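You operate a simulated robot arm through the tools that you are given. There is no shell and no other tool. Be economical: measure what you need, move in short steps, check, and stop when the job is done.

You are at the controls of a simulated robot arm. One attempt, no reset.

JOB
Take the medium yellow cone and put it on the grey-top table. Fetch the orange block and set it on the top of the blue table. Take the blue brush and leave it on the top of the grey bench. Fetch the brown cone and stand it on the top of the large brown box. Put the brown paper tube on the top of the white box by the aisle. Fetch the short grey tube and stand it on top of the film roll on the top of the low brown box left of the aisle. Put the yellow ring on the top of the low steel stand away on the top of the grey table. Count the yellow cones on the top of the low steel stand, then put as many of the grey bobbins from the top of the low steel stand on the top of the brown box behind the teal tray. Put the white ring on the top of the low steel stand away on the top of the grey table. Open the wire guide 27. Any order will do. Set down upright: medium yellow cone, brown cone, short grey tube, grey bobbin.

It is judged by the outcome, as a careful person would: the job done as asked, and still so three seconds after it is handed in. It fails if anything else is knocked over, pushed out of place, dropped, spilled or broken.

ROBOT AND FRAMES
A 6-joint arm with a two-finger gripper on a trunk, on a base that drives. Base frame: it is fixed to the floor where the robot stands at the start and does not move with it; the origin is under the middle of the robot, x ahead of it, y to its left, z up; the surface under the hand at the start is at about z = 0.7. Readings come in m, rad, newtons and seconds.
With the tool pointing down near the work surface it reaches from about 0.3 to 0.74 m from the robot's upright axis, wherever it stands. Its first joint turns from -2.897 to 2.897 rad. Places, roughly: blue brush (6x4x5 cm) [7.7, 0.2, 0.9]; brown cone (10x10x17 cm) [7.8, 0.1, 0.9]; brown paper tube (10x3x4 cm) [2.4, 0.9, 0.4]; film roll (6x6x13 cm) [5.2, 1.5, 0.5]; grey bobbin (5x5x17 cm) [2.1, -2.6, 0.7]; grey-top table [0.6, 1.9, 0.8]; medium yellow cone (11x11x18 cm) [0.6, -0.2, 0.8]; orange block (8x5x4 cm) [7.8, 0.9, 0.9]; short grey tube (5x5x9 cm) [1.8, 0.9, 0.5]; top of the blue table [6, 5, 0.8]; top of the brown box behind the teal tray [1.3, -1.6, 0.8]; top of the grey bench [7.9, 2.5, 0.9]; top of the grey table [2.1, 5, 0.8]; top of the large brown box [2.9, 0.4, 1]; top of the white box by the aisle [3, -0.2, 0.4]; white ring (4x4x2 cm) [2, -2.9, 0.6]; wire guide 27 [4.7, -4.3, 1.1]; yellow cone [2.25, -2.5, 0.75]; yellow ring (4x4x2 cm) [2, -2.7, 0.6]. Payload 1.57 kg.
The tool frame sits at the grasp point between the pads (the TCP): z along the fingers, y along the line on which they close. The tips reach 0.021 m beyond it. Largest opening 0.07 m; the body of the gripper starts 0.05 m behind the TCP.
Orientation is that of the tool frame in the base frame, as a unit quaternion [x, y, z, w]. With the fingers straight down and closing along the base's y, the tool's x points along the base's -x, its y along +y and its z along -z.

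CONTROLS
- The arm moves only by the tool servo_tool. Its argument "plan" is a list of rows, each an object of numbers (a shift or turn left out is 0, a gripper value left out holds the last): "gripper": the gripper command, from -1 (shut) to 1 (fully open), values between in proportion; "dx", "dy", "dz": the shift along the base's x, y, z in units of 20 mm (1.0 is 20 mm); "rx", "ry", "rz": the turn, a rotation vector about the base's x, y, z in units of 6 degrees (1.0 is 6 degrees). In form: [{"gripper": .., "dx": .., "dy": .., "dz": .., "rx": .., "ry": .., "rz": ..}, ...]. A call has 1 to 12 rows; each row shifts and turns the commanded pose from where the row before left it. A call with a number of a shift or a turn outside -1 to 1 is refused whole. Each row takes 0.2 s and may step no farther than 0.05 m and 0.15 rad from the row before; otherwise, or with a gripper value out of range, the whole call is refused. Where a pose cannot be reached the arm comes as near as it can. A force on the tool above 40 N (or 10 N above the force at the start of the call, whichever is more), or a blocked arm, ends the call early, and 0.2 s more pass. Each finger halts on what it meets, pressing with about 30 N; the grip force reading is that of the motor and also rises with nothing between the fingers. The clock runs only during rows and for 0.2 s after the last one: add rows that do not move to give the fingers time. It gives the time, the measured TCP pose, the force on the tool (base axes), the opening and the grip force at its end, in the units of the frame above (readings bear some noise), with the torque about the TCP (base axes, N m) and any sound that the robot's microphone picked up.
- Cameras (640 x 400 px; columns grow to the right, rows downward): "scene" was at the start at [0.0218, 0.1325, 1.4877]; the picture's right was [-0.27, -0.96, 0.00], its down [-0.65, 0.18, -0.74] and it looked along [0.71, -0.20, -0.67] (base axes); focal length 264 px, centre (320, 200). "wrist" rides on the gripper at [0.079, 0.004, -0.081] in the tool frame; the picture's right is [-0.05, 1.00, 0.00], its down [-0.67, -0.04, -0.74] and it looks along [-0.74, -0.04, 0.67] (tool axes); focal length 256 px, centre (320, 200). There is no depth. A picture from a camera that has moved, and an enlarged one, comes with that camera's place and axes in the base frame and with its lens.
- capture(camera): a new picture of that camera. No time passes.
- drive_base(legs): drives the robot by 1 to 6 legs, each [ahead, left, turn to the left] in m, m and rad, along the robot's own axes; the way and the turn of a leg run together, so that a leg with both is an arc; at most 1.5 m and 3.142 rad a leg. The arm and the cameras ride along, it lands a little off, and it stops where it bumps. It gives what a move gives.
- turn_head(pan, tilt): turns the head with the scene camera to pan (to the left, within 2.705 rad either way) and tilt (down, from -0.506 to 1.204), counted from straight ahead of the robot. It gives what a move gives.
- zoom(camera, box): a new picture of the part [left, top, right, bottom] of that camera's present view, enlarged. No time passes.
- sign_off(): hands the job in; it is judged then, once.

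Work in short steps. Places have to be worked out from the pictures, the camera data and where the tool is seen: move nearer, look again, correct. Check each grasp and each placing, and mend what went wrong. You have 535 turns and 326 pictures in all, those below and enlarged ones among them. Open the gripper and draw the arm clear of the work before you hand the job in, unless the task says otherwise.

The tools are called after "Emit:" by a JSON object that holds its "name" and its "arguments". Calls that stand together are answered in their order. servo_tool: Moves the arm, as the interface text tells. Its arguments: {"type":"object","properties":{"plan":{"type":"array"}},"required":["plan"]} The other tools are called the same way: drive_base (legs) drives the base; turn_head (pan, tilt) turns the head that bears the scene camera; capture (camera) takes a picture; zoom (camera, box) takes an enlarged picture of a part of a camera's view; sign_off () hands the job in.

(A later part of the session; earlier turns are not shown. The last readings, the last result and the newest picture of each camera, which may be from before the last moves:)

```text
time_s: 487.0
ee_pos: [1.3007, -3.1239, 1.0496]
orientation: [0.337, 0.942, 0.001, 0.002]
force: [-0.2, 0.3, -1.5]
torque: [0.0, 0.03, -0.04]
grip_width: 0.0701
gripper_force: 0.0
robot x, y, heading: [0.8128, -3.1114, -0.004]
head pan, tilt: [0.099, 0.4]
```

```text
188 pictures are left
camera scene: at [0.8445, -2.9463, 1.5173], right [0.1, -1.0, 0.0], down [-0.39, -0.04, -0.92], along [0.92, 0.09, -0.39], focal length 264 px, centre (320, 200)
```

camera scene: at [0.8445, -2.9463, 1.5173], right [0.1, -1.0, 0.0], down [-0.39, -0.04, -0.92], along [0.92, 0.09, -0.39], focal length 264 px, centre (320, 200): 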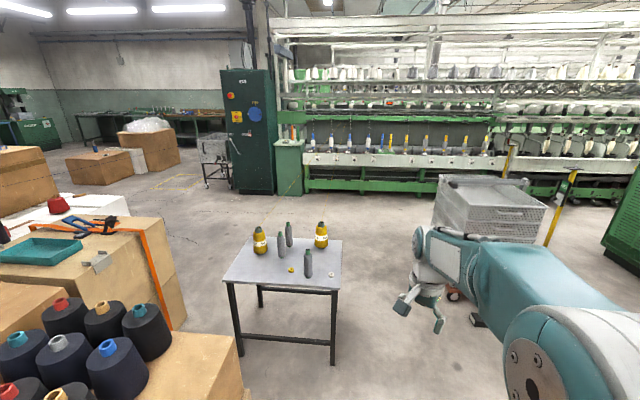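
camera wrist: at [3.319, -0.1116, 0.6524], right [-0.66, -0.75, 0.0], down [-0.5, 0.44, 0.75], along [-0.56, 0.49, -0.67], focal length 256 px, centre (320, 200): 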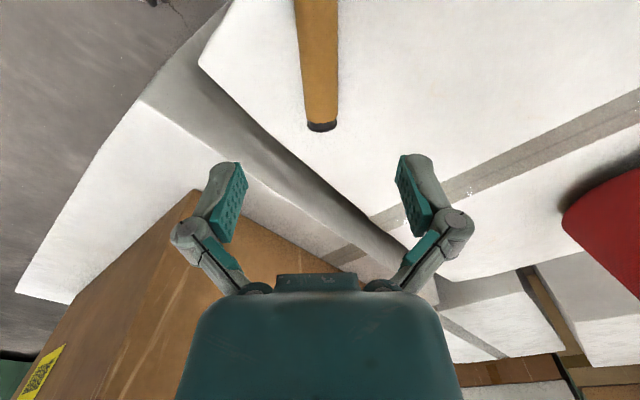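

Emit:
{"name": "zoom", "arguments": {"camera": "scene", "box": [210, 200, 370, 300]}}

Emit:
{"name": "zoom", "arguments": {"camera": "scene", "box": [230, 80, 470, 230]}}

Emit:
{"name": "zoom", "arguments": {"camera": "scene", "box": [0, 180, 240, 330]}}

```text
4.00 times, centred on (290, 250) of scene
camera zoom: at [0.8445, -2.9463, 1.5173], right [0.1, -1.0, 0.0], down [-0.39, -0.04, -0.92], along [0.92, 0.09, -0.39], focal length 1055 px, centre (440, 0)
```

zoom: 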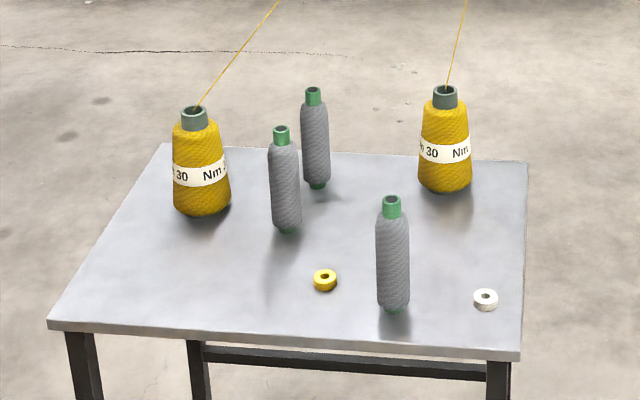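

```text
2.67 times, centred on (350, 155) of scene
camera zoom: at [0.8445, -2.9463, 1.5173], right [0.1, -1.0, 0.0], down [-0.39, -0.04, -0.92], along [0.92, 0.09, -0.39], focal length 703 px, centre (240, 320)
```

zoom: 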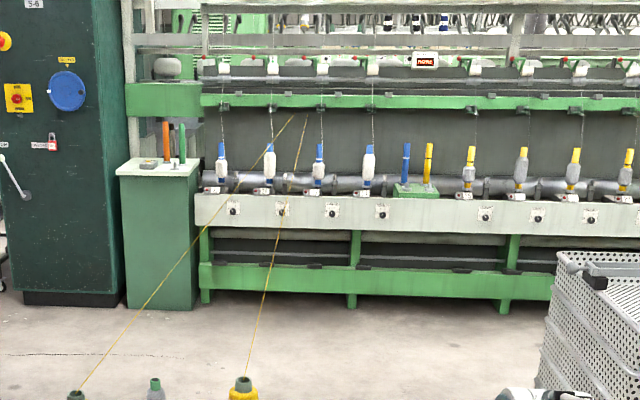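

```text
2.67 times, centred on (120, 255) of scene
camera zoom: at [0.8445, -2.9463, 1.5173], right [0.1, -1.0, 0.0], down [-0.39, -0.04, -0.92], along [0.92, 0.09, -0.39], focal length 703 px, centre (853, 53)
```

zoom: 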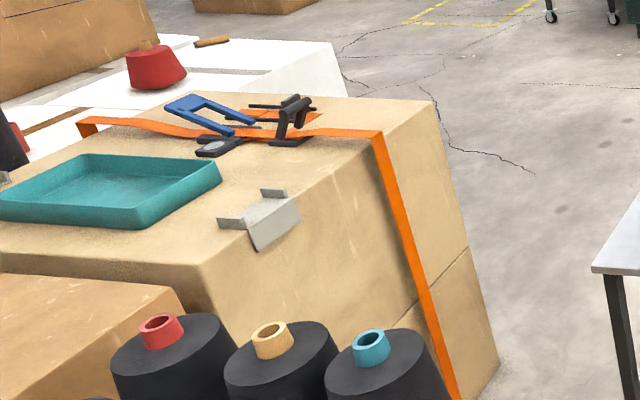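

Two yellow cones, so two grey bobbins must go onto the brown box at (1.3, -1.6). Stand top ≈0.565; bobbin A ≈ (2.00, -2.77), B ≈ (2.17, -2.58). I drive up to the stand's -x side.

Emit:
{"name": "drive_base", "arguments": {"legs": [[0.62, 0.15, 0]]}}

Emit:
{"name": "servo_tool", "arguments": {"plan": [{"rz": 1}, {"rz": 1, "dy": 0.5}, {"rz": 1, "dy": 0.9, "dz": -1}, {"rz": 1, "dy": 0.9, "dz": -1}, {"rz": 1, "dy": 0.9, "dz": -1}, {"rz": 1, "dy": 0.9, "dz": -1}, {"rz": 0.57, "dy": 0.9, "dz": -1}, {"dy": 0.9, "dz": -1}, {}]}}

Emit:
{"name": "turn_head", "arguments": {"pan": 0.2, "tilt": 0.8}}

Emit:
{"name": "capture", "arguments": {"camera": "scene"}}

Emit:
{"name": "capture", "arguments": {"camera": "wrist"}}

```text
time_s: 490.5
ee_pos: [1.9269, -2.9711, 1.0499]
orientation: [0.331, 0.944, 0.002, 0.001]
force: [-0.6, -0.3, -0.2]
torque: [0.01, 0.02, 0.01]
grip_width: 0.07
gripper_force: 0.0
robot x, y, heading: [1.4355, -2.9646, 0.009]
head pan, tilt: [0.099, 0.4]
```

```text
time_s: 492.5
ee_pos: [1.9265, -2.8541, 0.932]
orientation: [-0.007, 1.0, 0.001, 0.001]
force: [-0.4, 0.4, 0.5]
torque: [-0.02, 0.02, 0.0]
grip_width: 0.07
gripper_force: 0.1
robot x, y, heading: [1.4345, -2.966, 0.006]
head pan, tilt: [0.099, 0.4]
```

```text
time_s: 493.4
ee_pos: [1.9257, -2.8545, 0.93]
orientation: [-0.007, 1.0, 0.001, 0.0]
force: [0.3, 0.0, -0.5]
torque: [0.0, -0.01, 0.04]
grip_width: 0.0696
gripper_force: 0.0
robot x, y, heading: [1.4338, -2.9638, 0.01]
head pan, tilt: [0.201, 0.799]
```

```text
184 pictures are left
camera scene: at [1.4539, -2.7899, 1.4822], right [0.21, -0.98, 0.0], down [-0.7, -0.15, -0.7], along [0.68, 0.14, -0.72], focal length 264 px, centre (320, 200)
```

scene: 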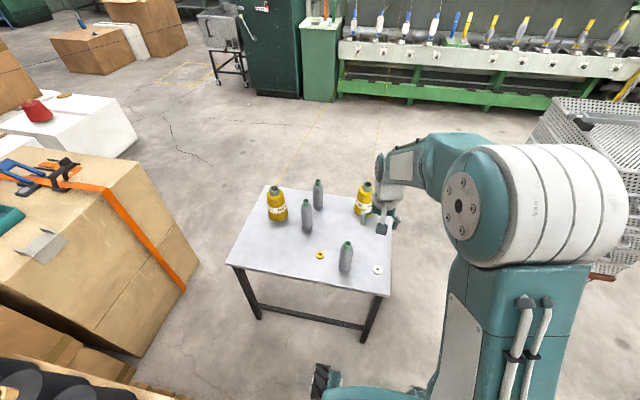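

```text
183 pictures are left
camera wrist: at [1.847, -2.8501, 1.012], right [0.04, 1.0, 0.0], down [0.66, -0.03, 0.75], along [0.75, -0.03, -0.67], focal length 256 px, centre (320, 200)
```

wrist: 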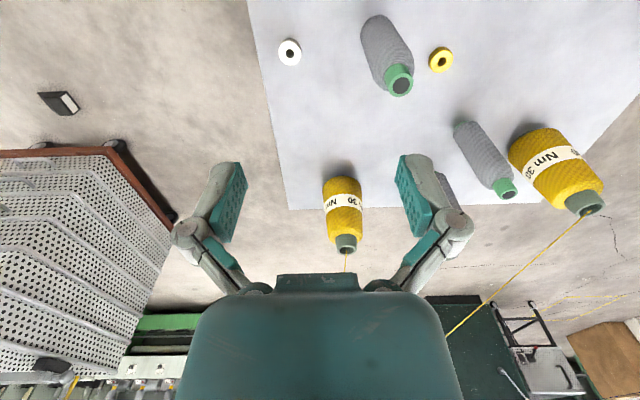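

Bobbin A: top at (1.973, -2.771, 0.735). I move over it and descend to z≈0.80, then check.

Emit:
{"name": "servo_tool", "arguments": {"plan": [{"dx": 0.8, "dy": 0.9}, {"dx": 0.8, "dy": 0.9}, {"dx": 0.75, "dy": 0.9}, {"dy": 0.9, "dz": -1}, {"dy": 0.55, "dz": -1}, {"dz": -1}, {"dz": -1}, {"dz": -1}, {}]}}

Emit:
{"name": "capture", "arguments": {"camera": "wrist"}}

```text
time_s: 495.4
ee_pos: [1.9727, -2.7688, 0.8317]
orientation: [-0.006, 1.0, 0.001, 0.002]
force: [0.0, 0.2, -0.1]
torque: [0.03, -0.01, -0.03]
grip_width: 0.0699
gripper_force: 0.0
robot x, y, heading: [1.434, -2.9582, 0.007]
head pan, tilt: [0.201, 0.799]
```

```text
182 pictures are left
camera wrist: at [1.893, -2.7653, 0.912], right [0.04, 1.0, 0.0], down [0.66, -0.03, 0.75], along [0.75, -0.03, -0.67], focal length 256 px, centre (320, 200)
```

wrist: 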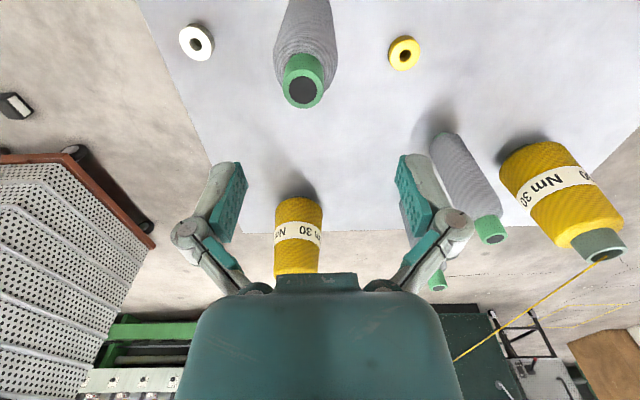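

Slight corrections, then down to z≈0.75 for another look.

Emit:
{"name": "servo_tool", "arguments": {"plan": [{"dx": -0.3, "dy": -0.5, "dz": -1}, {"dz": -1}, {"dz": -1}, {"dz": -1}, {}]}}

Emit:
{"name": "capture", "arguments": {"camera": "wrist"}}

Emit:
{"name": "zoom", "arguments": {"camera": "scene", "box": [260, 170, 420, 270]}}

```text
time_s: 496.6
ee_pos: [1.9662, -2.7799, 0.7513]
orientation: [-0.007, 1.0, 0.002, 0.001]
force: [0.3, -0.5, -0.2]
torque: [0.02, -0.06, 0.0]
grip_width: 0.0701
gripper_force: 0.0
robot x, y, heading: [1.435, -2.9656, 0.01]
head pan, tilt: [0.201, 0.799]
```

```text
181 pictures are left
camera wrist: at [1.8876, -2.7763, 0.8332], right [0.04, 1.0, 0.0], down [0.66, -0.03, 0.75], along [0.75, -0.03, -0.67], focal length 256 px, centre (320, 200)
```

wrist: 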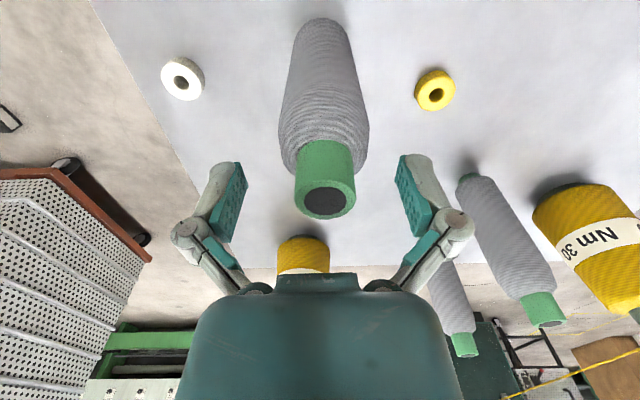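

```text
4.00 times, centred on (340, 220) of scene
camera zoom: at [1.4543, -2.7892, 1.4821], right [0.21, -0.98, 0.0], down [-0.7, -0.15, -0.7], along [0.68, 0.14, -0.72], focal length 1055 px, centre (240, 120)
```

zoom: 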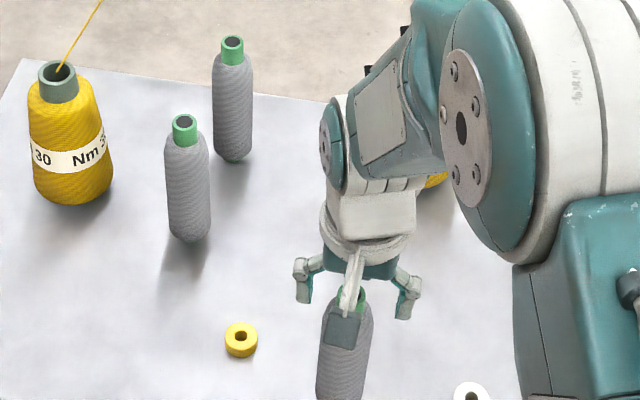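

Top of bobbin A is at z≈0.767, (1.960, -2.777). I lower to z≈0.726 so the pads grip the upper body, and close.

Emit:
{"name": "servo_tool", "arguments": {"plan": [{"dx": -0.3, "dy": 0.15}, {"dz": -0.7}, {"dz": -0.6}, {}, {"gripper": -1}, {}, {}, {}]}}

Emit:
{"name": "capture", "arguments": {"camera": "wrist"}}

```text
time_s: 498.4
ee_pos: [1.9612, -2.7758, 0.7251]
orientation: [-0.006, 1.0, 0.002, 0.004]
force: [1.3, -3.9, 28.2]
torque: [-0.1, -0.27, -0.03]
grip_width: 0.0421
gripper_force: 30.5
robot x, y, heading: [1.4371, -2.9613, 0.01]
head pan, tilt: [0.201, 0.799]
```

```text
179 pictures are left
camera wrist: at [1.8821, -2.7722, 0.8071], right [0.04, 1.0, 0.01], down [0.66, -0.03, 0.75], along [0.75, -0.03, -0.66], focal length 256 px, centre (320, 200)
```

wrist: 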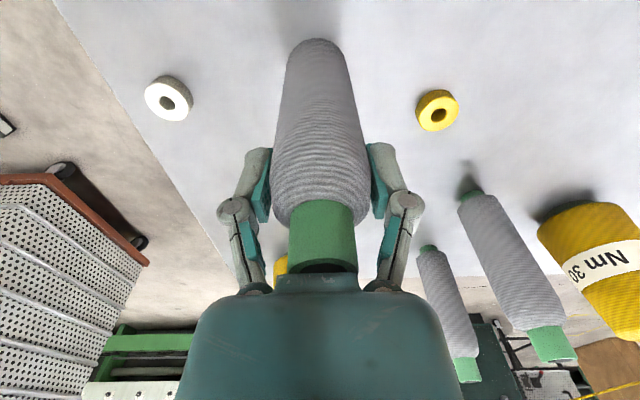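

Gripped on the body. I lift and verify.

Emit:
{"name": "servo_tool", "arguments": {"plan": [{"dz": 0.5}, {"dz": 1}, {"dz": 1}, {"dz": 1}, {"dz": 1}, {"dz": 1}, {"dz": 1}, {"dz": 1}, {"dz": 1}, {"dz": 1}, {"dz": 1}, {"dz": 1}]}}

Emit:
{"name": "capture", "arguments": {"camera": "wrist"}}

Emit:
{"name": "turn_head", "arguments": {"pan": 1.5, "tilt": 0.6}}

Emit:
{"name": "capture", "arguments": {"camera": "scene"}}

```text
time_s: 501.0
ee_pos: [1.9598, -2.7758, 0.955]
orientation: [-0.006, 1.0, 0.002, 0.001]
force: [-0.4, -0.3, -0.9]
torque: [0.0, -0.01, 0.01]
grip_width: 0.0421
gripper_force: 30.3
robot x, y, heading: [1.4365, -2.9597, 0.009]
head pan, tilt: [0.201, 0.799]
```

```text
178 pictures are left
camera wrist: at [1.8811, -2.7725, 1.0357], right [0.04, 1.0, 0.0], down [0.66, -0.03, 0.75], along [0.75, -0.03, -0.67], focal length 256 px, centre (320, 200)
```

wrist: 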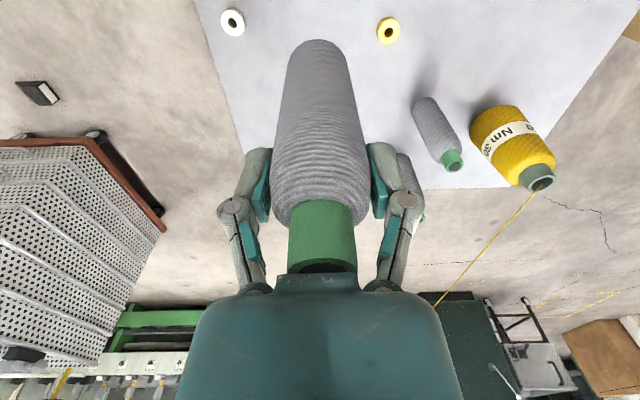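

```text
time_s: 502.5
ee_pos: [1.9593, -2.7762, 0.9548]
orientation: [-0.006, 1.0, 0.001, 0.001]
force: [-0.5, 0.6, -1.3]
torque: [-0.01, -0.01, 0.01]
grip_width: 0.0423
gripper_force: 30.2
robot x, y, heading: [1.4319, -2.9606, 0.008]
head pan, tilt: [1.499, 0.6]
```

```text
177 pictures are left
camera scene: at [1.3809, -2.7177, 1.499], right [1.0, -0.07, 0.0], down [-0.04, -0.57, -0.82], along [0.05, 0.82, -0.57], focal length 264 px, centre (320, 200)
```

scene: 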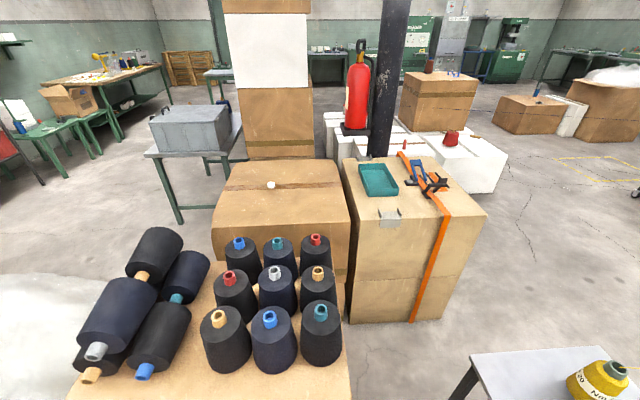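

Bobbin A is held. The destination box (x≈0.98–1.55, y≈-1.82 to -1.3, a white item near its middle) is reachable from the west, so I drive back around the bubble-wrapped box.

Emit:
{"name": "drive_base", "arguments": {"legs": [[-0.7, -0.1, 0], [-1.4, 0, 0], [0, 0.8, 0], [0, 0.75, 0]]}}

Emit:
{"name": "turn_head", "arguments": {"pan": 0.0, "tilt": 0.6}}

Emit:
{"name": "capture", "arguments": {"camera": "scene"}}

```text
time_s: 520.5
ee_pos: [-0.209, -1.348, 0.9543]
orientation: [-0.021, 1.0, 0.002, 0.001]
force: [0.5, 0.4, -1.6]
torque: [-0.01, 0.0, 0.01]
grip_width: 0.0422
gripper_force: 30.1
robot x, y, heading: [-0.7297, -1.5517, 0.03]
head pan, tilt: [1.499, 0.6]
```

```text
time_s: 522.1
ee_pos: [-0.2091, -1.3465, 0.9539]
orientation: [-0.021, 1.0, 0.002, 0.002]
force: [-0.3, 0.5, -0.4]
torque: [-0.02, 0.02, 0.01]
grip_width: 0.0424
gripper_force: 30.0
robot x, y, heading: [-0.7292, -1.5479, 0.036]
head pan, tilt: [0.0, 0.6]
```

```text
176 pictures are left
camera scene: at [-0.7044, -1.3901, 1.499], right [0.04, -1.0, 0.0], down [-0.57, -0.02, -0.82], along [0.82, 0.03, -0.57], focal length 264 px, centre (320, 200)
```

scene: 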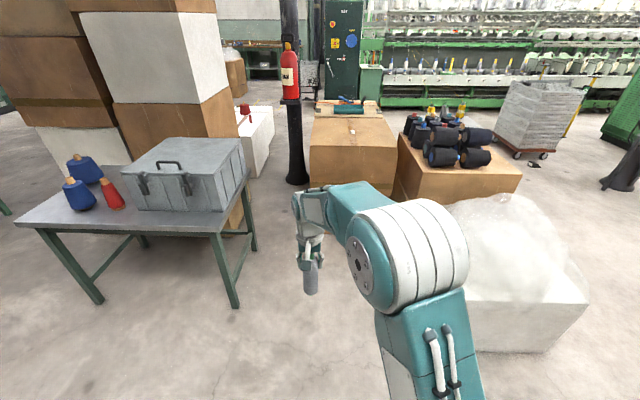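

Destination top is at z≈0.77 with its west edge from (0.95, -1.83) to (1.09, -1.25) and the white item near (1.26, -1.57). I raise a bit and drive up to it.

Emit:
{"name": "servo_tool", "arguments": {"plan": [{"dz": 1}, {"dz": 1}, {"dz": 1}, {"dz": 1}, {"dz": 1}]}}

Emit:
{"name": "drive_base", "arguments": {"legs": [[0, 0, -0.033], [0.7, -0.03, 0], [0.58, -0.02, 0]]}}

Emit:
{"name": "turn_head", "arguments": {"pan": 0.0, "tilt": 0.75}}

Emit:
{"name": "capture", "arguments": {"camera": "scene"}}

Emit:
{"name": "capture", "arguments": {"camera": "wrist"}}

```text
time_s: 523.3
ee_pos: [-0.2093, -1.3448, 1.0555]
orientation: [-0.021, 1.0, 0.002, 0.002]
force: [1.1, -0.3, -0.4]
torque: [-0.03, 0.03, 0.0]
grip_width: 0.0422
gripper_force: 30.2
robot x, y, heading: [-0.7294, -1.5455, 0.032]
head pan, tilt: [0.0, 0.6]
```

```text
time_s: 530.4
ee_pos: [1.0759, -1.3923, 1.0557]
orientation: [-0.01, 1.0, 0.002, 0.002]
force: [0.0, 1.1, -0.6]
torque: [0.02, 0.0, 0.01]
grip_width: 0.0422
gripper_force: 29.5
robot x, y, heading: [0.553, -1.5821, 0.017]
head pan, tilt: [0.0, 0.6]
```

```text
time_s: 531.1
ee_pos: [1.0754, -1.3943, 1.0545]
orientation: [-0.01, 1.0, 0.002, 0.002]
force: [0.0, -0.6, -1.3]
torque: [-0.02, -0.01, 0.03]
grip_width: 0.0422
gripper_force: 30.0
robot x, y, heading: [0.5493, -1.586, 0.015]
head pan, tilt: [0.0, 0.75]
```

```text
175 pictures are left
camera scene: at [0.5745, -1.429, 1.4862], right [0.02, -1.0, 0.0], down [-0.68, -0.01, -0.73], along [0.73, 0.01, -0.68], focal length 264 px, centre (320, 200)
```

scene: 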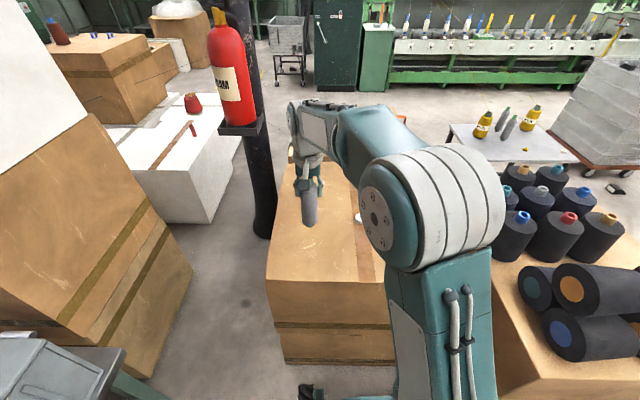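

```text
174 pictures are left
camera wrist: at [0.996, -1.3914, 1.1365], right [0.03, 1.0, 0.0], down [0.66, -0.02, 0.75], along [0.75, -0.02, -0.66], focal length 256 px, centre (320, 200)
```

wrist: 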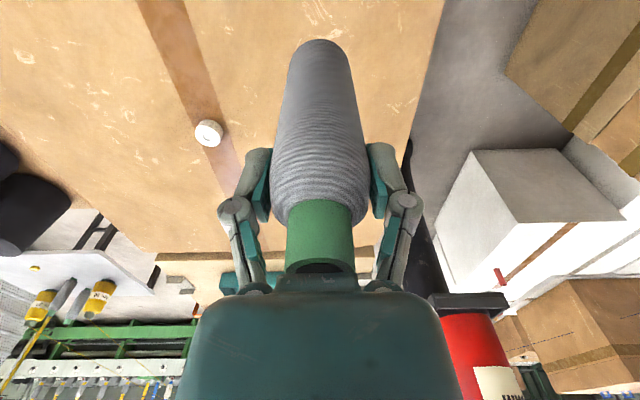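

The box top west edge is at x≈0.98, left edge y≈-1.27, white item at (1.23, -1.58). I take the bobbin to (1.15, -1.42) and lower it.

Emit:
{"name": "servo_tool", "arguments": {"plan": [{"dx": 0.9, "dy": -0.4}, {"dx": 0.9, "dy": -0.4}, {"dx": 0.9, "dy": -0.4}, {"dx": 0.9, "dy": -0.1}, {"dz": -1}, {"dz": -1}, {"dz": -1}, {"dz": -1}, {"dz": -1}, {"dz": -1}, {}]}}

Emit:
{"name": "capture", "arguments": {"camera": "scene"}}

Emit:
{"name": "capture", "arguments": {"camera": "wrist"}}

```text
time_s: 533.5
ee_pos: [1.1458, -1.4214, 0.9343]
orientation: [-0.011, 1.0, 0.002, 0.002]
force: [-0.5, 0.2, -1.2]
torque: [0.03, 0.0, -0.01]
grip_width: 0.0424
gripper_force: 29.7
robot x, y, heading: [0.5526, -1.5825, 0.014]
head pan, tilt: [0.0, 0.75]
```

```text
173 pictures are left
camera scene: at [0.5749, -1.429, 1.4861], right [0.02, -1.0, 0.0], down [-0.68, -0.01, -0.73], along [0.73, 0.01, -0.68], focal length 264 px, centre (320, 200)
```

scene: 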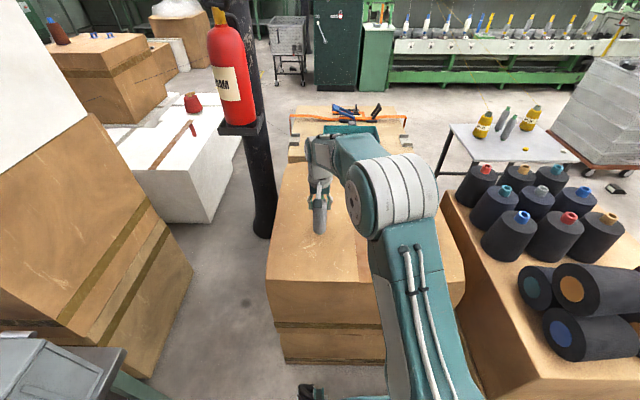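

```text
172 pictures are left
camera wrist: at [1.068, -1.418, 1.0168], right [0.03, 1.0, 0.0], down [0.66, -0.02, 0.75], along [0.75, -0.02, -0.66], focal length 256 px, centre (320, 200)
```

wrist: 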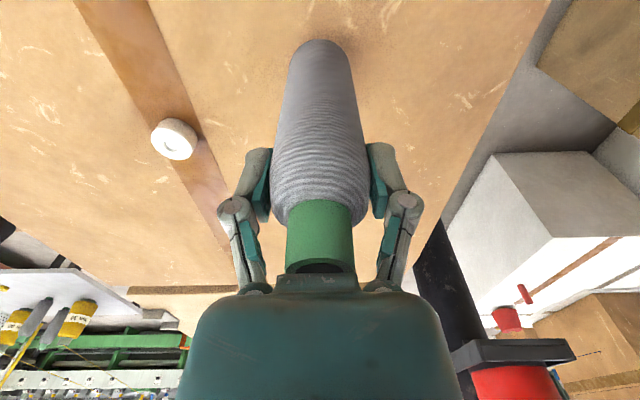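

Clear below. I lower in fine steps to contact.

Emit:
{"name": "servo_tool", "arguments": {"plan": [{"dz": -0.5}, {"dz": -0.3}, {"dz": -0.3}, {"dz": -0.2}, {"dz": -0.2}, {"dz": -0.2}, {"dz": -0.2}, {"dz": -0.2}, {"dz": -0.2}, {"dz": -0.2}, {}]}}

Emit:
{"name": "zoom", "arguments": {"camera": "scene", "box": [260, 130, 420, 280]}}

```text
time_s: 534.4
ee_pos: [1.15, -1.4193, 0.9179]
orientation: [-0.011, 1.0, 0.004, 0.007]
force: [-7.4, -2.8, 14.2]
torque: [-0.32, 0.73, -0.05]
grip_width: 0.0428
gripper_force: 30.0
robot x, y, heading: [0.5565, -1.5892, 0.015]
head pan, tilt: [0.0, 0.75]
stopped in row 4: the force on the tool passed its limit at 52 N (the readings are from after the stop); the commanded pose is now the measured one
```

```text
2.67 times, centred on (340, 205) of scene
camera zoom: at [0.5731, -1.4299, 1.4863], right [0.02, -1.0, 0.0], down [-0.68, -0.01, -0.73], along [0.73, 0.01, -0.68], focal length 703 px, centre (267, 187)
```

zoom: 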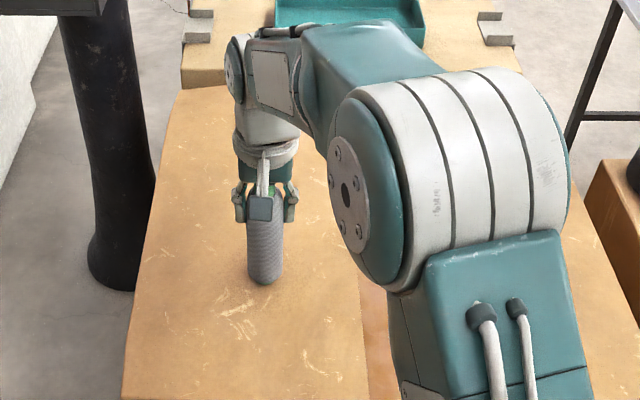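

Contact at z≈0.918. I lift 4 mm to relieve and re-level, set down gently, then release.

Emit:
{"name": "servo_tool", "arguments": {"plan": [{"dz": 0.25, "ry": 0.13, "rx": -0.08}, {}]}}

Emit:
{"name": "servo_tool", "arguments": {"plan": [{"dz": -0.1}, {"dz": -0.1}, {}]}}

```text
time_s: 535.0
ee_pos: [1.1497, -1.4201, 0.922]
orientation: [-0.01, 1.0, 0.0, -0.001]
force: [-0.5, 0.2, -0.6]
torque: [0.02, 0.02, 0.01]
grip_width: 0.0421
gripper_force: 30.4
robot x, y, heading: [0.5535, -1.5901, 0.018]
head pan, tilt: [0.0, 0.75]
```

```text
time_s: 535.8
ee_pos: [1.151, -1.4188, 0.9171]
orientation: [-0.011, 1.0, -0.001, 0.0]
force: [-4.2, -0.5, 9.8]
torque: [0.02, 0.52, 0.01]
grip_width: 0.0424
gripper_force: 30.0
robot x, y, heading: [0.5485, -1.5852, 0.014]
head pan, tilt: [0.0, 0.75]
```

Emit:
{"name": "servo_tool", "arguments": {"plan": [{"gripper": -0.1}, {"gripper": 0.1}, {"gripper": 0.3}, {"gripper": 1}, {}, {}]}}

Emit:
{"name": "capture", "arguments": {"camera": "wrist"}}

Emit:
{"name": "zoom", "arguments": {"camera": "scene", "box": [260, 130, 420, 280]}}

```text
time_s: 537.2
ee_pos: [1.1493, -1.4198, 0.9176]
orientation: [-0.011, 1.0, 0.0, -0.001]
force: [-2.3, -0.5, 19.2]
torque: [-0.04, 0.07, -0.02]
grip_width: 0.0703
gripper_force: 0.0
robot x, y, heading: [0.551, -1.5903, 0.012]
head pan, tilt: [0.0, 0.75]
```

```text
170 pictures are left
camera wrist: at [1.0709, -1.4168, 0.9996], right [0.03, 1.0, 0.0], down [0.67, -0.02, 0.75], along [0.74, -0.02, -0.67], focal length 256 px, centre (320, 200)
```

wrist: 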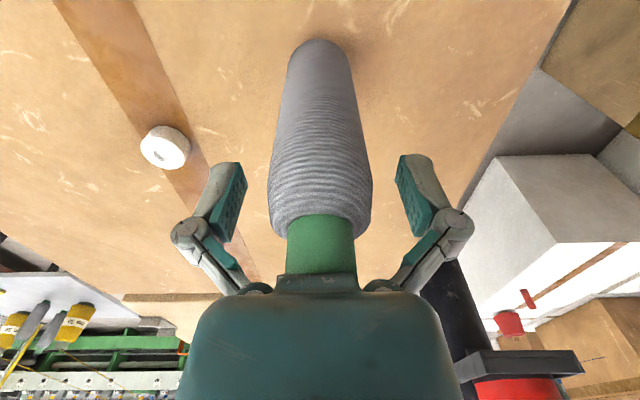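

```text
2.67 times, centred on (340, 205) of scene
camera zoom: at [0.5732, -1.4299, 1.4863], right [0.02, -1.0, 0.0], down [-0.68, -0.01, -0.73], along [0.73, 0.01, -0.68], focal length 703 px, centre (267, 187)
```

zoom: 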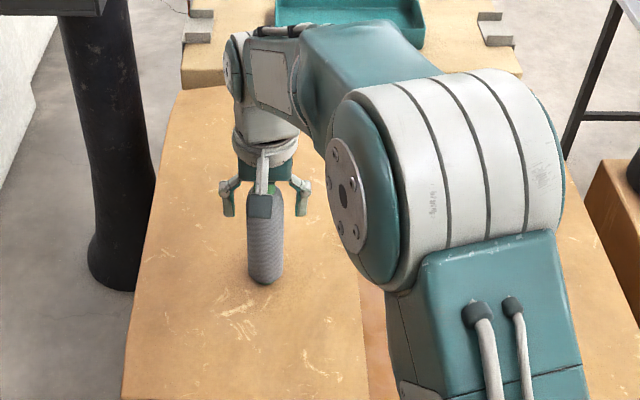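

The bobbin stands with its tip against the palm. I rise straight up and check it stays standing.

Emit:
{"name": "servo_tool", "arguments": {"plan": [{"dz": 0.3}, {"dz": 0.5}, {"dz": 1}, {"dz": 1}, {"dz": 1}, {"dz": 1}, {"dz": 1}, {"dz": 1}]}}

Emit:
{"name": "zoom", "arguments": {"camera": "scene", "box": [260, 130, 420, 280]}}

Emit:
{"name": "capture", "arguments": {"camera": "wrist"}}

```text
time_s: 539.0
ee_pos: [1.1492, -1.4192, 1.0544]
orientation: [-0.011, 1.0, 0.0, -0.001]
force: [-0.2, 0.3, -0.5]
torque: [-0.01, -0.01, -0.03]
grip_width: 0.0701
gripper_force: 0.2
robot x, y, heading: [0.55, -1.585, 0.015]
head pan, tilt: [0.0, 0.75]
```

```text
2.67 times, centred on (340, 205) of scene
camera zoom: at [0.5747, -1.4293, 1.4862], right [0.02, -1.0, 0.0], down [-0.68, -0.01, -0.73], along [0.73, 0.01, -0.68], focal length 703 px, centre (267, 187)
```

zoom: 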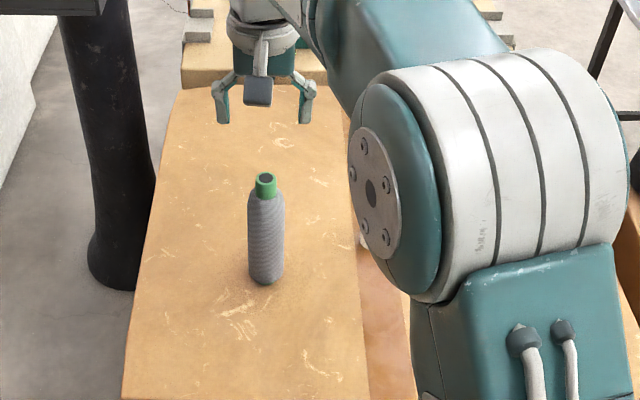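

```text
167 pictures are left
camera wrist: at [1.0697, -1.4155, 1.1357], right [0.03, 1.0, 0.0], down [0.67, -0.02, 0.74], along [0.74, -0.02, -0.67], focal length 256 px, centre (320, 200)
```

wrist: 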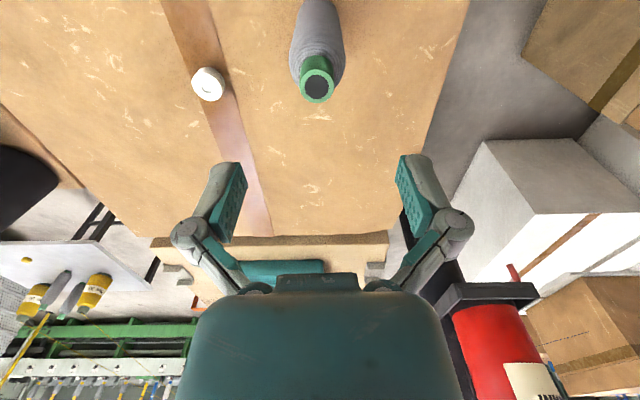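

Bobbin A stands. Now back round for bobbin B.

Emit:
{"name": "drive_base", "arguments": {"legs": [[-1.3, 0, -0.015], [0, -0.8, 0], [0, -0.75, 0], [1.4, 0, 0], [0.85, 0.12, 0]]}}

Emit:
{"name": "turn_head", "arguments": {"pan": 0.2, "tilt": 0.8}}

Emit:
{"name": "capture", "arguments": {"camera": "scene"}}

Emit:
{"name": "capture", "arguments": {"camera": "wrist"}}

```text
time_s: 564.0
ee_pos: [2.0657, -2.909, 1.053]
orientation: [0.005, 1.0, 0.0, -0.001]
force: [-0.6, -0.5, -0.2]
torque: [0.01, 0.02, 0.01]
grip_width: 0.0698
gripper_force: 0.1
robot x, y, heading: [1.4662, -3.0555, -0.015]
head pan, tilt: [0.0, 0.75]
```

```text
time_s: 564.7
ee_pos: [2.0657, -2.9107, 1.0541]
orientation: [0.004, 1.0, 0.0, 0.0]
force: [0.2, -0.8, 0.2]
torque: [-0.01, 0.02, 0.01]
grip_width: 0.0698
gripper_force: 0.0
robot x, y, heading: [1.4672, -3.0607, -0.012]
head pan, tilt: [0.201, 0.799]
```

```text
166 pictures are left
camera scene: at [1.4888, -2.8869, 1.4821], right [0.19, -0.98, 0.0], down [-0.71, -0.13, -0.7], along [0.68, 0.13, -0.72], focal length 264 px, centre (320, 200)
```

scene: 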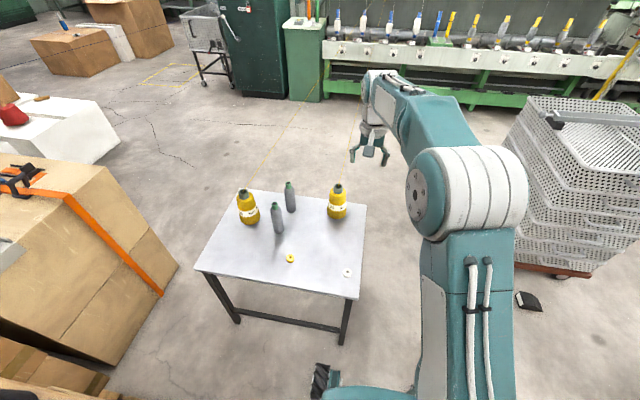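

```text
165 pictures are left
camera wrist: at [1.9871, -2.9044, 1.1358], right [0.06, 1.0, 0.0], down [0.67, -0.04, 0.74], along [0.74, -0.05, -0.67], focal length 256 px, centre (320, 200)
```

wrist: 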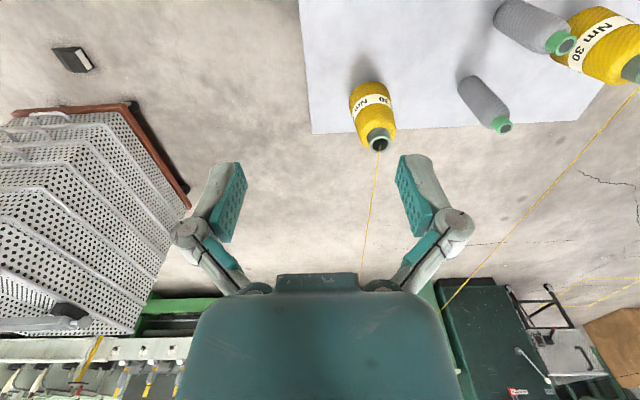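

Bobbin B's top is at (2.112, -2.597), with C 12 cm beyond and the left yellow cone 12 cm to its left, so I'll close along x. I edge in and turn the hand 90°.

Emit:
{"name": "drive_base", "arguments": {"legs": [[0.12, 0.11, 0.012]]}}

Emit:
{"name": "servo_tool", "arguments": {"plan": [{"rz": 1, "dx": -0.4, "dy": 0.9}, {"rz": 1, "dx": -0.4, "dy": 0.9}, {"rz": 1, "dx": -0.4, "dy": 0.9}, {"rz": 1, "dx": -0.4, "dy": 0.9}, {"rz": 1, "dx": -0.4, "dy": 0.9}, {"rz": 1, "dx": -0.4, "dy": 0.9}, {"rz": 1, "dx": -0.4, "dy": 0.9}, {"rz": 1, "dx": -0.4, "dy": 0.9}, {"rz": 1, "dx": -0.4, "dy": 0.9}, {"rz": 1, "dx": -0.4, "dy": 0.9}, {"rz": 1, "dy": 0.9}, {"rz": 1, "dy": 0.3}]}}

Emit:
{"name": "servo_tool", "arguments": {"plan": [{"rz": 1, "dz": -1}, {"rz": 1, "dz": -1}, {"rz": 1, "dz": -1}, {"dz": -1}, {"dz": -1}, {"dz": -0.5}, {}]}}

Emit:
{"name": "capture", "arguments": {"camera": "wrist"}}

Emit:
{"name": "capture", "arguments": {"camera": "scene"}}

```text
time_s: 566.1
ee_pos: [2.1837, -2.7944, 1.0549]
orientation: [-0.002, 1.0, 0.001, -0.001]
force: [-0.4, 0.0, 0.4]
torque: [0.01, 0.0, 0.0]
grip_width: 0.0699
gripper_force: 0.1
robot x, y, heading: [1.5861, -2.951, -0.004]
head pan, tilt: [0.201, 0.799]
```

```text
time_s: 568.8
ee_pos: [2.1023, -2.5886, 1.0535]
orientation: [-0.59, 0.808, 0.001, 0.0]
force: [-0.6, -0.7, -0.4]
torque: [0.0, -0.01, 0.0]
grip_width: 0.0699
gripper_force: 0.0
robot x, y, heading: [1.5825, -2.9506, -0.004]
head pan, tilt: [0.201, 0.799]
```

```text
time_s: 570.4
ee_pos: [2.1035, -2.5893, 0.9443]
orientation: [0.709, -0.705, -0.001, 0.0]
force: [0.6, -0.1, -0.3]
torque: [-0.02, 0.0, -0.01]
grip_width: 0.0697
gripper_force: 0.2
robot x, y, heading: [1.5851, -2.9528, 0.001]
head pan, tilt: [0.201, 0.799]
```

```text
164 pictures are left
camera wrist: at [2.1, -2.6679, 1.0254], right [-1.0, 0.05, 0.0], down [0.03, 0.67, 0.75], along [0.04, 0.74, -0.67], focal length 256 px, centre (320, 200)
```

wrist: 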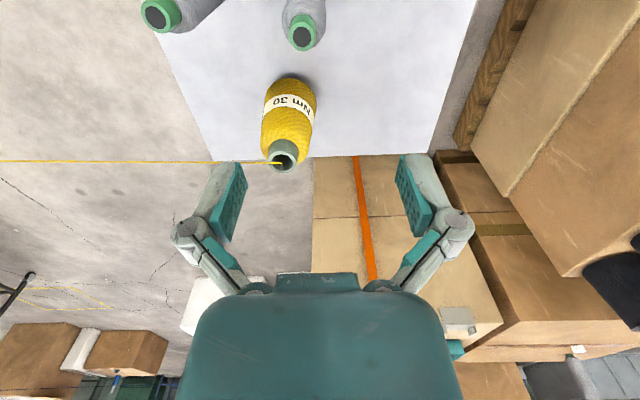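

```text
163 pictures are left
camera scene: at [1.6057, -2.7756, 1.482], right [0.2, -0.98, 0.0], down [-0.7, -0.14, -0.7], along [0.68, 0.14, -0.72], focal length 264 px, centre (320, 200)
```

scene: 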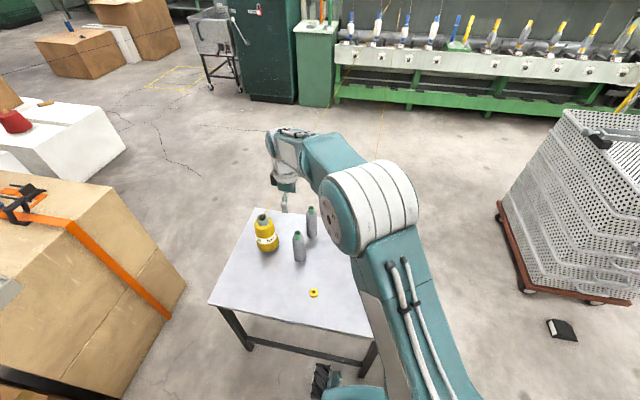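

B's top is (2.117, -2.597). I align and descend to z≈0.79.

Emit:
{"name": "servo_tool", "arguments": {"plan": [{"dx": 0.65, "dy": -0.4, "dz": -1}, {"dz": -1}, {"dz": -1}, {"dz": -1}, {"dz": -1}, {"dz": -1}, {"dz": -1}, {"dz": -0.8}, {}]}}

Emit:
{"name": "capture", "arguments": {"camera": "wrist"}}

Emit:
{"name": "zoom", "arguments": {"camera": "scene", "box": [220, 150, 380, 290]}}

```text
time_s: 572.4
ee_pos: [2.115, -2.5969, 0.7861]
orientation: [0.708, -0.706, -0.001, 0.001]
force: [0.2, -0.4, 0.5]
torque: [-0.01, 0.03, 0.0]
grip_width: 0.0699
gripper_force: 0.0
robot x, y, heading: [1.5848, -2.9466, -0.003]
head pan, tilt: [0.201, 0.799]
```

```text
162 pictures are left
camera wrist: at [2.1111, -2.6752, 0.8688], right [-1.0, 0.05, 0.0], down [0.03, 0.67, 0.75], along [0.04, 0.74, -0.67], focal length 256 px, centre (320, 200)
```

wrist: 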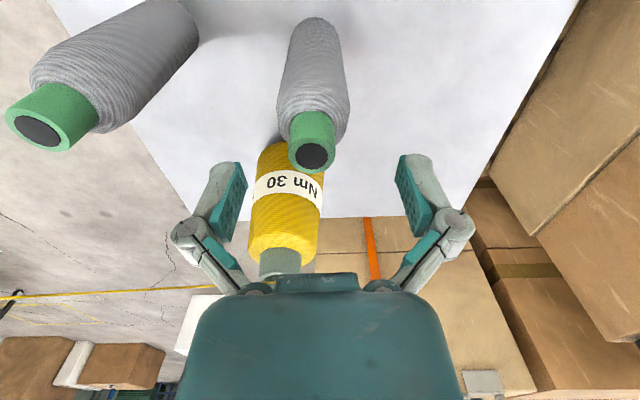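

```text
2.86 times, centred on (300, 220) of scene
camera zoom: at [1.6059, -2.7755, 1.482], right [0.2, -0.98, 0.0], down [-0.7, -0.14, -0.7], along [0.68, 0.14, -0.72], focal length 753 px, centre (377, 143)
```

zoom: 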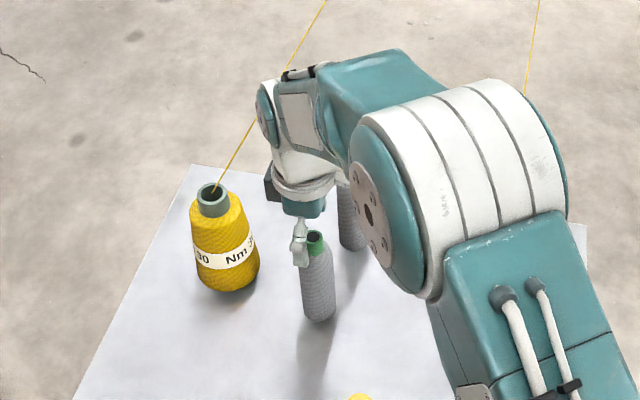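

B's tip is at (2.119, -2.602, ~0.772). I lower to z≈0.73 and grip.

Emit:
{"name": "servo_tool", "arguments": {"plan": [{"dx": 0.2, "dy": -0.25, "dz": -0.7}, {"dz": -0.7}, {"dz": -0.7}, {"dz": -0.7}, {}, {"gripper": -1}, {}, {}, {}]}}

Emit:
{"name": "capture", "arguments": {"camera": "wrist"}}

```text
time_s: 574.4
ee_pos: [2.1187, -2.6014, 0.7335]
orientation: [0.708, -0.706, 0.0, -0.001]
force: [0.4, 0.0, 24.1]
torque: [0.2, -0.24, 0.01]
grip_width: 0.0429
gripper_force: 29.9
robot x, y, heading: [1.584, -2.9456, 0.003]
head pan, tilt: [0.201, 0.799]
```

```text
160 pictures are left
camera wrist: at [2.1157, -2.681, 0.8147], right [-1.0, 0.05, 0.0], down [0.03, 0.66, 0.75], along [0.04, 0.75, -0.67], focal length 256 px, centre (320, 200)
```

wrist: 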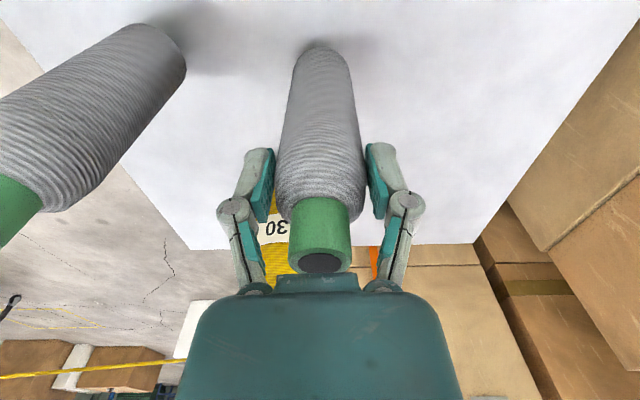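

Gripped. I lift straight up and confirm, and check neighbours.

Emit:
{"name": "servo_tool", "arguments": {"plan": [{"dz": 0.5}, {"dz": 1}, {"dz": 1}, {"dz": 1}, {"dz": 1}, {"dz": 1}, {"dz": 1}, {"dz": 1}, {"dz": 1}, {"dz": 1}, {"dz": 1}, {"dz": 1}]}}

Emit:
{"name": "servo_tool", "arguments": {"plan": [{"dz": 1}, {"dz": 1}, {"dz": 1}, {"dz": 1}, {"dz": 1, "dx": -0.8, "dy": -0.8}, {"dx": -0.8, "dy": -0.8}, {"dx": -0.8, "dy": -0.8}, {"dx": -0.5, "dy": -0.8}, {"dy": -0.8}]}}

Emit:
{"name": "capture", "arguments": {"camera": "scene"}}

```text
time_s: 577.0
ee_pos: [2.1202, -2.6032, 0.9618]
orientation: [0.708, -0.706, 0.0, 0.001]
force: [-0.7, 0.5, -0.9]
torque: [0.04, 0.0, -0.01]
grip_width: 0.0426
gripper_force: 30.3
robot x, y, heading: [1.5848, -2.9508, -0.002]
head pan, tilt: [0.201, 0.799]
```

```text
time_s: 579.0
ee_pos: [2.0623, -2.682, 1.0618]
orientation: [0.708, -0.706, 0.0, 0.0]
force: [0.2, 0.0, -1.3]
torque: [0.02, 0.0, -0.02]
grip_width: 0.0429
gripper_force: 30.1
robot x, y, heading: [1.5825, -2.9466, 0.0]
head pan, tilt: [0.201, 0.799]
```

```text
159 pictures are left
camera scene: at [1.6054, -2.7767, 1.4821], right [0.2, -0.98, 0.0], down [-0.7, -0.14, -0.7], along [0.68, 0.14, -0.72], focal length 264 px, centre (320, 200)
```

scene: 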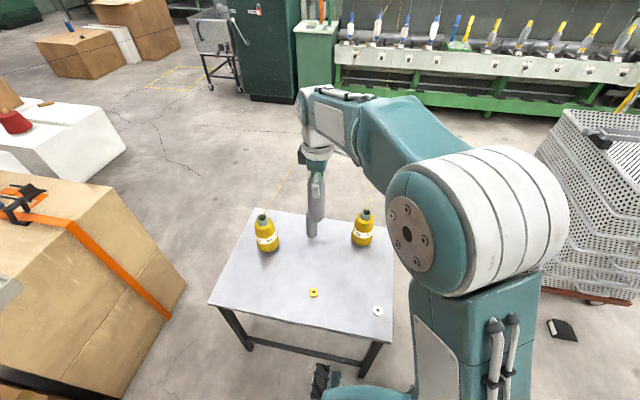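

Bobbin B is held. I drive the same way back to the destination box.

Emit:
{"name": "drive_base", "arguments": {"legs": [[-0.8, -0.13, 0], [-1.5, 0, 0], [0, 0.8, 0], [0, 0.7, 0]]}}

Emit:
{"name": "servo_tool", "arguments": {"plan": [{"dy": -1}, {"dy": -1}, {"dy": -1}, {"dy": -1}, {"dy": -1}, {"dy": -1}, {"dy": -1}, {"dy": -1}, {"dy": -1}, {"dy": -1}, {"dy": -1}, {"dy": -0.5}]}}

Emit:
{"name": "turn_head", "arguments": {"pan": 0.0, "tilt": 0.7}}

Emit:
{"name": "capture", "arguments": {"camera": "scene"}}

```text
time_s: 597.5
ee_pos: [-0.1511, -1.2874, 1.0609]
orientation: [-0.698, 0.716, 0.001, 0.0]
force: [0.1, -1.2, 0.2]
torque: [-0.02, 0.01, 0.0]
grip_width: 0.0426
gripper_force: 29.7
robot x, y, heading: [-0.6345, -1.5389, -0.029]
head pan, tilt: [0.201, 0.799]
```

```text
time_s: 600.1
ee_pos: [-0.1493, -1.5155, 1.0621]
orientation: [-0.699, 0.716, 0.001, 0.001]
force: [-0.2, -0.6, -1.5]
torque: [0.02, 0.0, -0.01]
grip_width: 0.0425
gripper_force: 29.9
robot x, y, heading: [-0.6365, -1.5391, -0.03]
head pan, tilt: [0.201, 0.799]
```

```text
time_s: 600.8
ee_pos: [-0.1483, -1.5153, 1.0614]
orientation: [-0.698, 0.716, 0.002, 0.0]
force: [0.0, 0.3, -1.3]
torque: [0.02, 0.02, 0.03]
grip_width: 0.0423
gripper_force: 29.9
robot x, y, heading: [-0.6365, -1.5403, -0.031]
head pan, tilt: [0.0, 0.7]
```

```text
158 pictures are left
camera scene: at [-0.6036, -1.3845, 1.4904], right [-0.03, -1.0, 0.0], down [-0.65, 0.02, -0.76], along [0.76, -0.02, -0.65], focal length 264 px, centre (320, 200)
```

scene: 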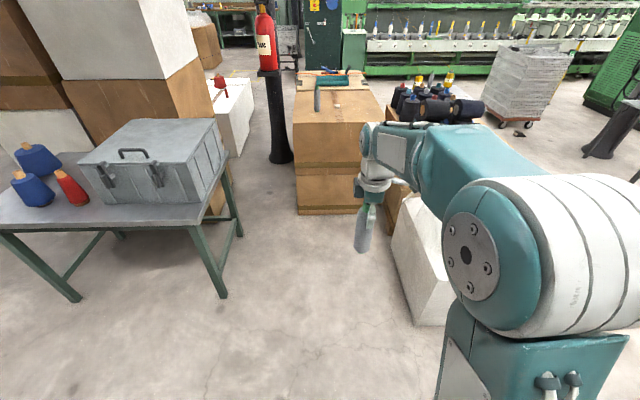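

I straighten and drive up to the box.

Emit:
{"name": "drive_base", "arguments": {"legs": [[0, 0, 0.03], [0.6, -0.03, 0], [0.55, -0.03, 0]]}}

Emit:
{"name": "capture", "arguments": {"camera": "scene"}}

Emit:
{"name": "capture", "arguments": {"camera": "wrist"}}

```text
time_s: 607.4
ee_pos: [1.0007, -1.5534, 1.063]
orientation: [0.71, -0.704, -0.001, -0.001]
force: [-0.2, 0.1, -0.9]
torque: [-0.01, -0.02, 0.0]
grip_width: 0.0426
gripper_force: 29.8
robot x, y, heading: [0.5206, -1.5948, 0.002]
head pan, tilt: [0.0, 0.7]
```

```text
157 pictures are left
camera scene: at [0.5422, -1.4383, 1.4905], right [0.0, -1.0, 0.0], down [-0.65, 0.0, -0.76], along [0.76, 0.0, -0.65], focal length 264 px, centre (320, 200)
```

scene: 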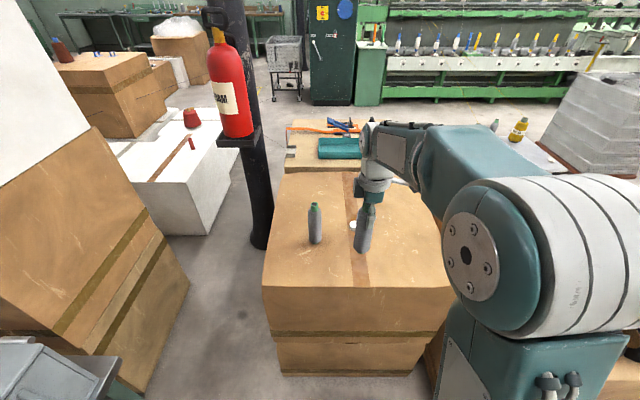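

```text
156 pictures are left
camera wrist: at [0.9974, -1.6323, 1.1439], right [-1.0, 0.04, 0.0], down [0.03, 0.67, 0.75], along [0.03, 0.74, -0.67], focal length 256 px, centre (320, 200)
```

wrist: 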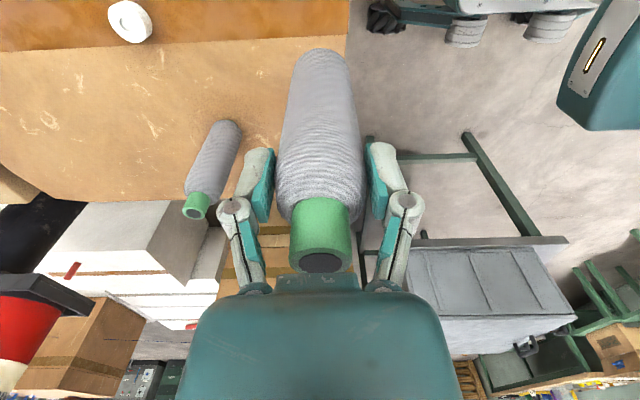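

I place B at (1.095, -1.585), between the edge and the white item and 16 cm from bobbin A.

Emit:
{"name": "servo_tool", "arguments": {"plan": [{"dx": 1, "dy": -0.5}, {"dx": 1, "dy": -0.5}, {"dx": 1, "dy": -0.5}, {"dx": 1}, {"dx": 0.7}, {"dz": -1}, {"dz": -1}, {"dz": -1}, {"dz": -1}, {"dz": -1}, {}]}}

Emit:
{"name": "capture", "arguments": {"camera": "wrist"}}

Emit:
{"name": "zoom", "arguments": {"camera": "scene", "box": [260, 140, 460, 300]}}

```text
time_s: 609.8
ee_pos: [1.0955, -1.5844, 0.9624]
orientation: [0.711, -0.704, -0.001, 0.0]
force: [-0.2, 0.8, -1.7]
torque: [-0.04, -0.01, -0.02]
grip_width: 0.0426
gripper_force: 29.8
robot x, y, heading: [0.5163, -1.594, 0.004]
head pan, tilt: [0.0, 0.7]
```

```text
155 pictures are left
camera wrist: at [1.0915, -1.6628, 1.0434], right [-1.0, 0.04, 0.0], down [0.03, 0.67, 0.75], along [0.03, 0.74, -0.67], focal length 256 px, centre (320, 200)
```

wrist: 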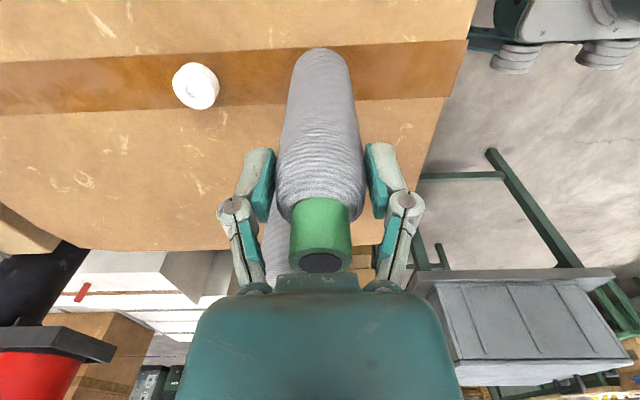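

```text
2.50 times, centred on (360, 220) of scene
camera zoom: at [0.5429, -1.4385, 1.4905], right [0.0, -1.0, 0.0], down [-0.65, 0.0, -0.76], along [0.76, 0.0, -0.65], focal length 659 px, centre (220, 150)
```

zoom: 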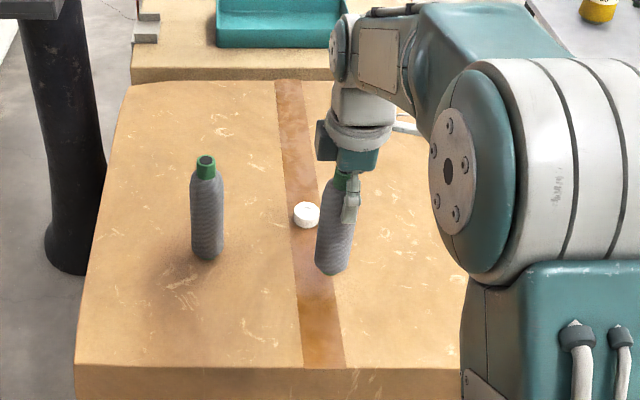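

Emit:
{"name": "servo_tool", "arguments": {"plan": [{"dz": -0.6}, {"dz": -0.4}, {"dz": -0.3}, {"dz": -0.15}, {"dz": -0.15}, {"dz": -0.15}, {}]}}

```text
time_s: 611.4
ee_pos: [1.0944, -1.5839, 0.9307]
orientation: [0.71, -0.705, 0.003, -0.003]
force: [-0.9, -0.7, 34.3]
torque: [0.11, 0.04, 0.15]
grip_width: 0.0429
gripper_force: 30.1
robot x, y, heading: [0.5143, -1.5951, 0.006]
head pan, tilt: [0.0, 0.7]
```

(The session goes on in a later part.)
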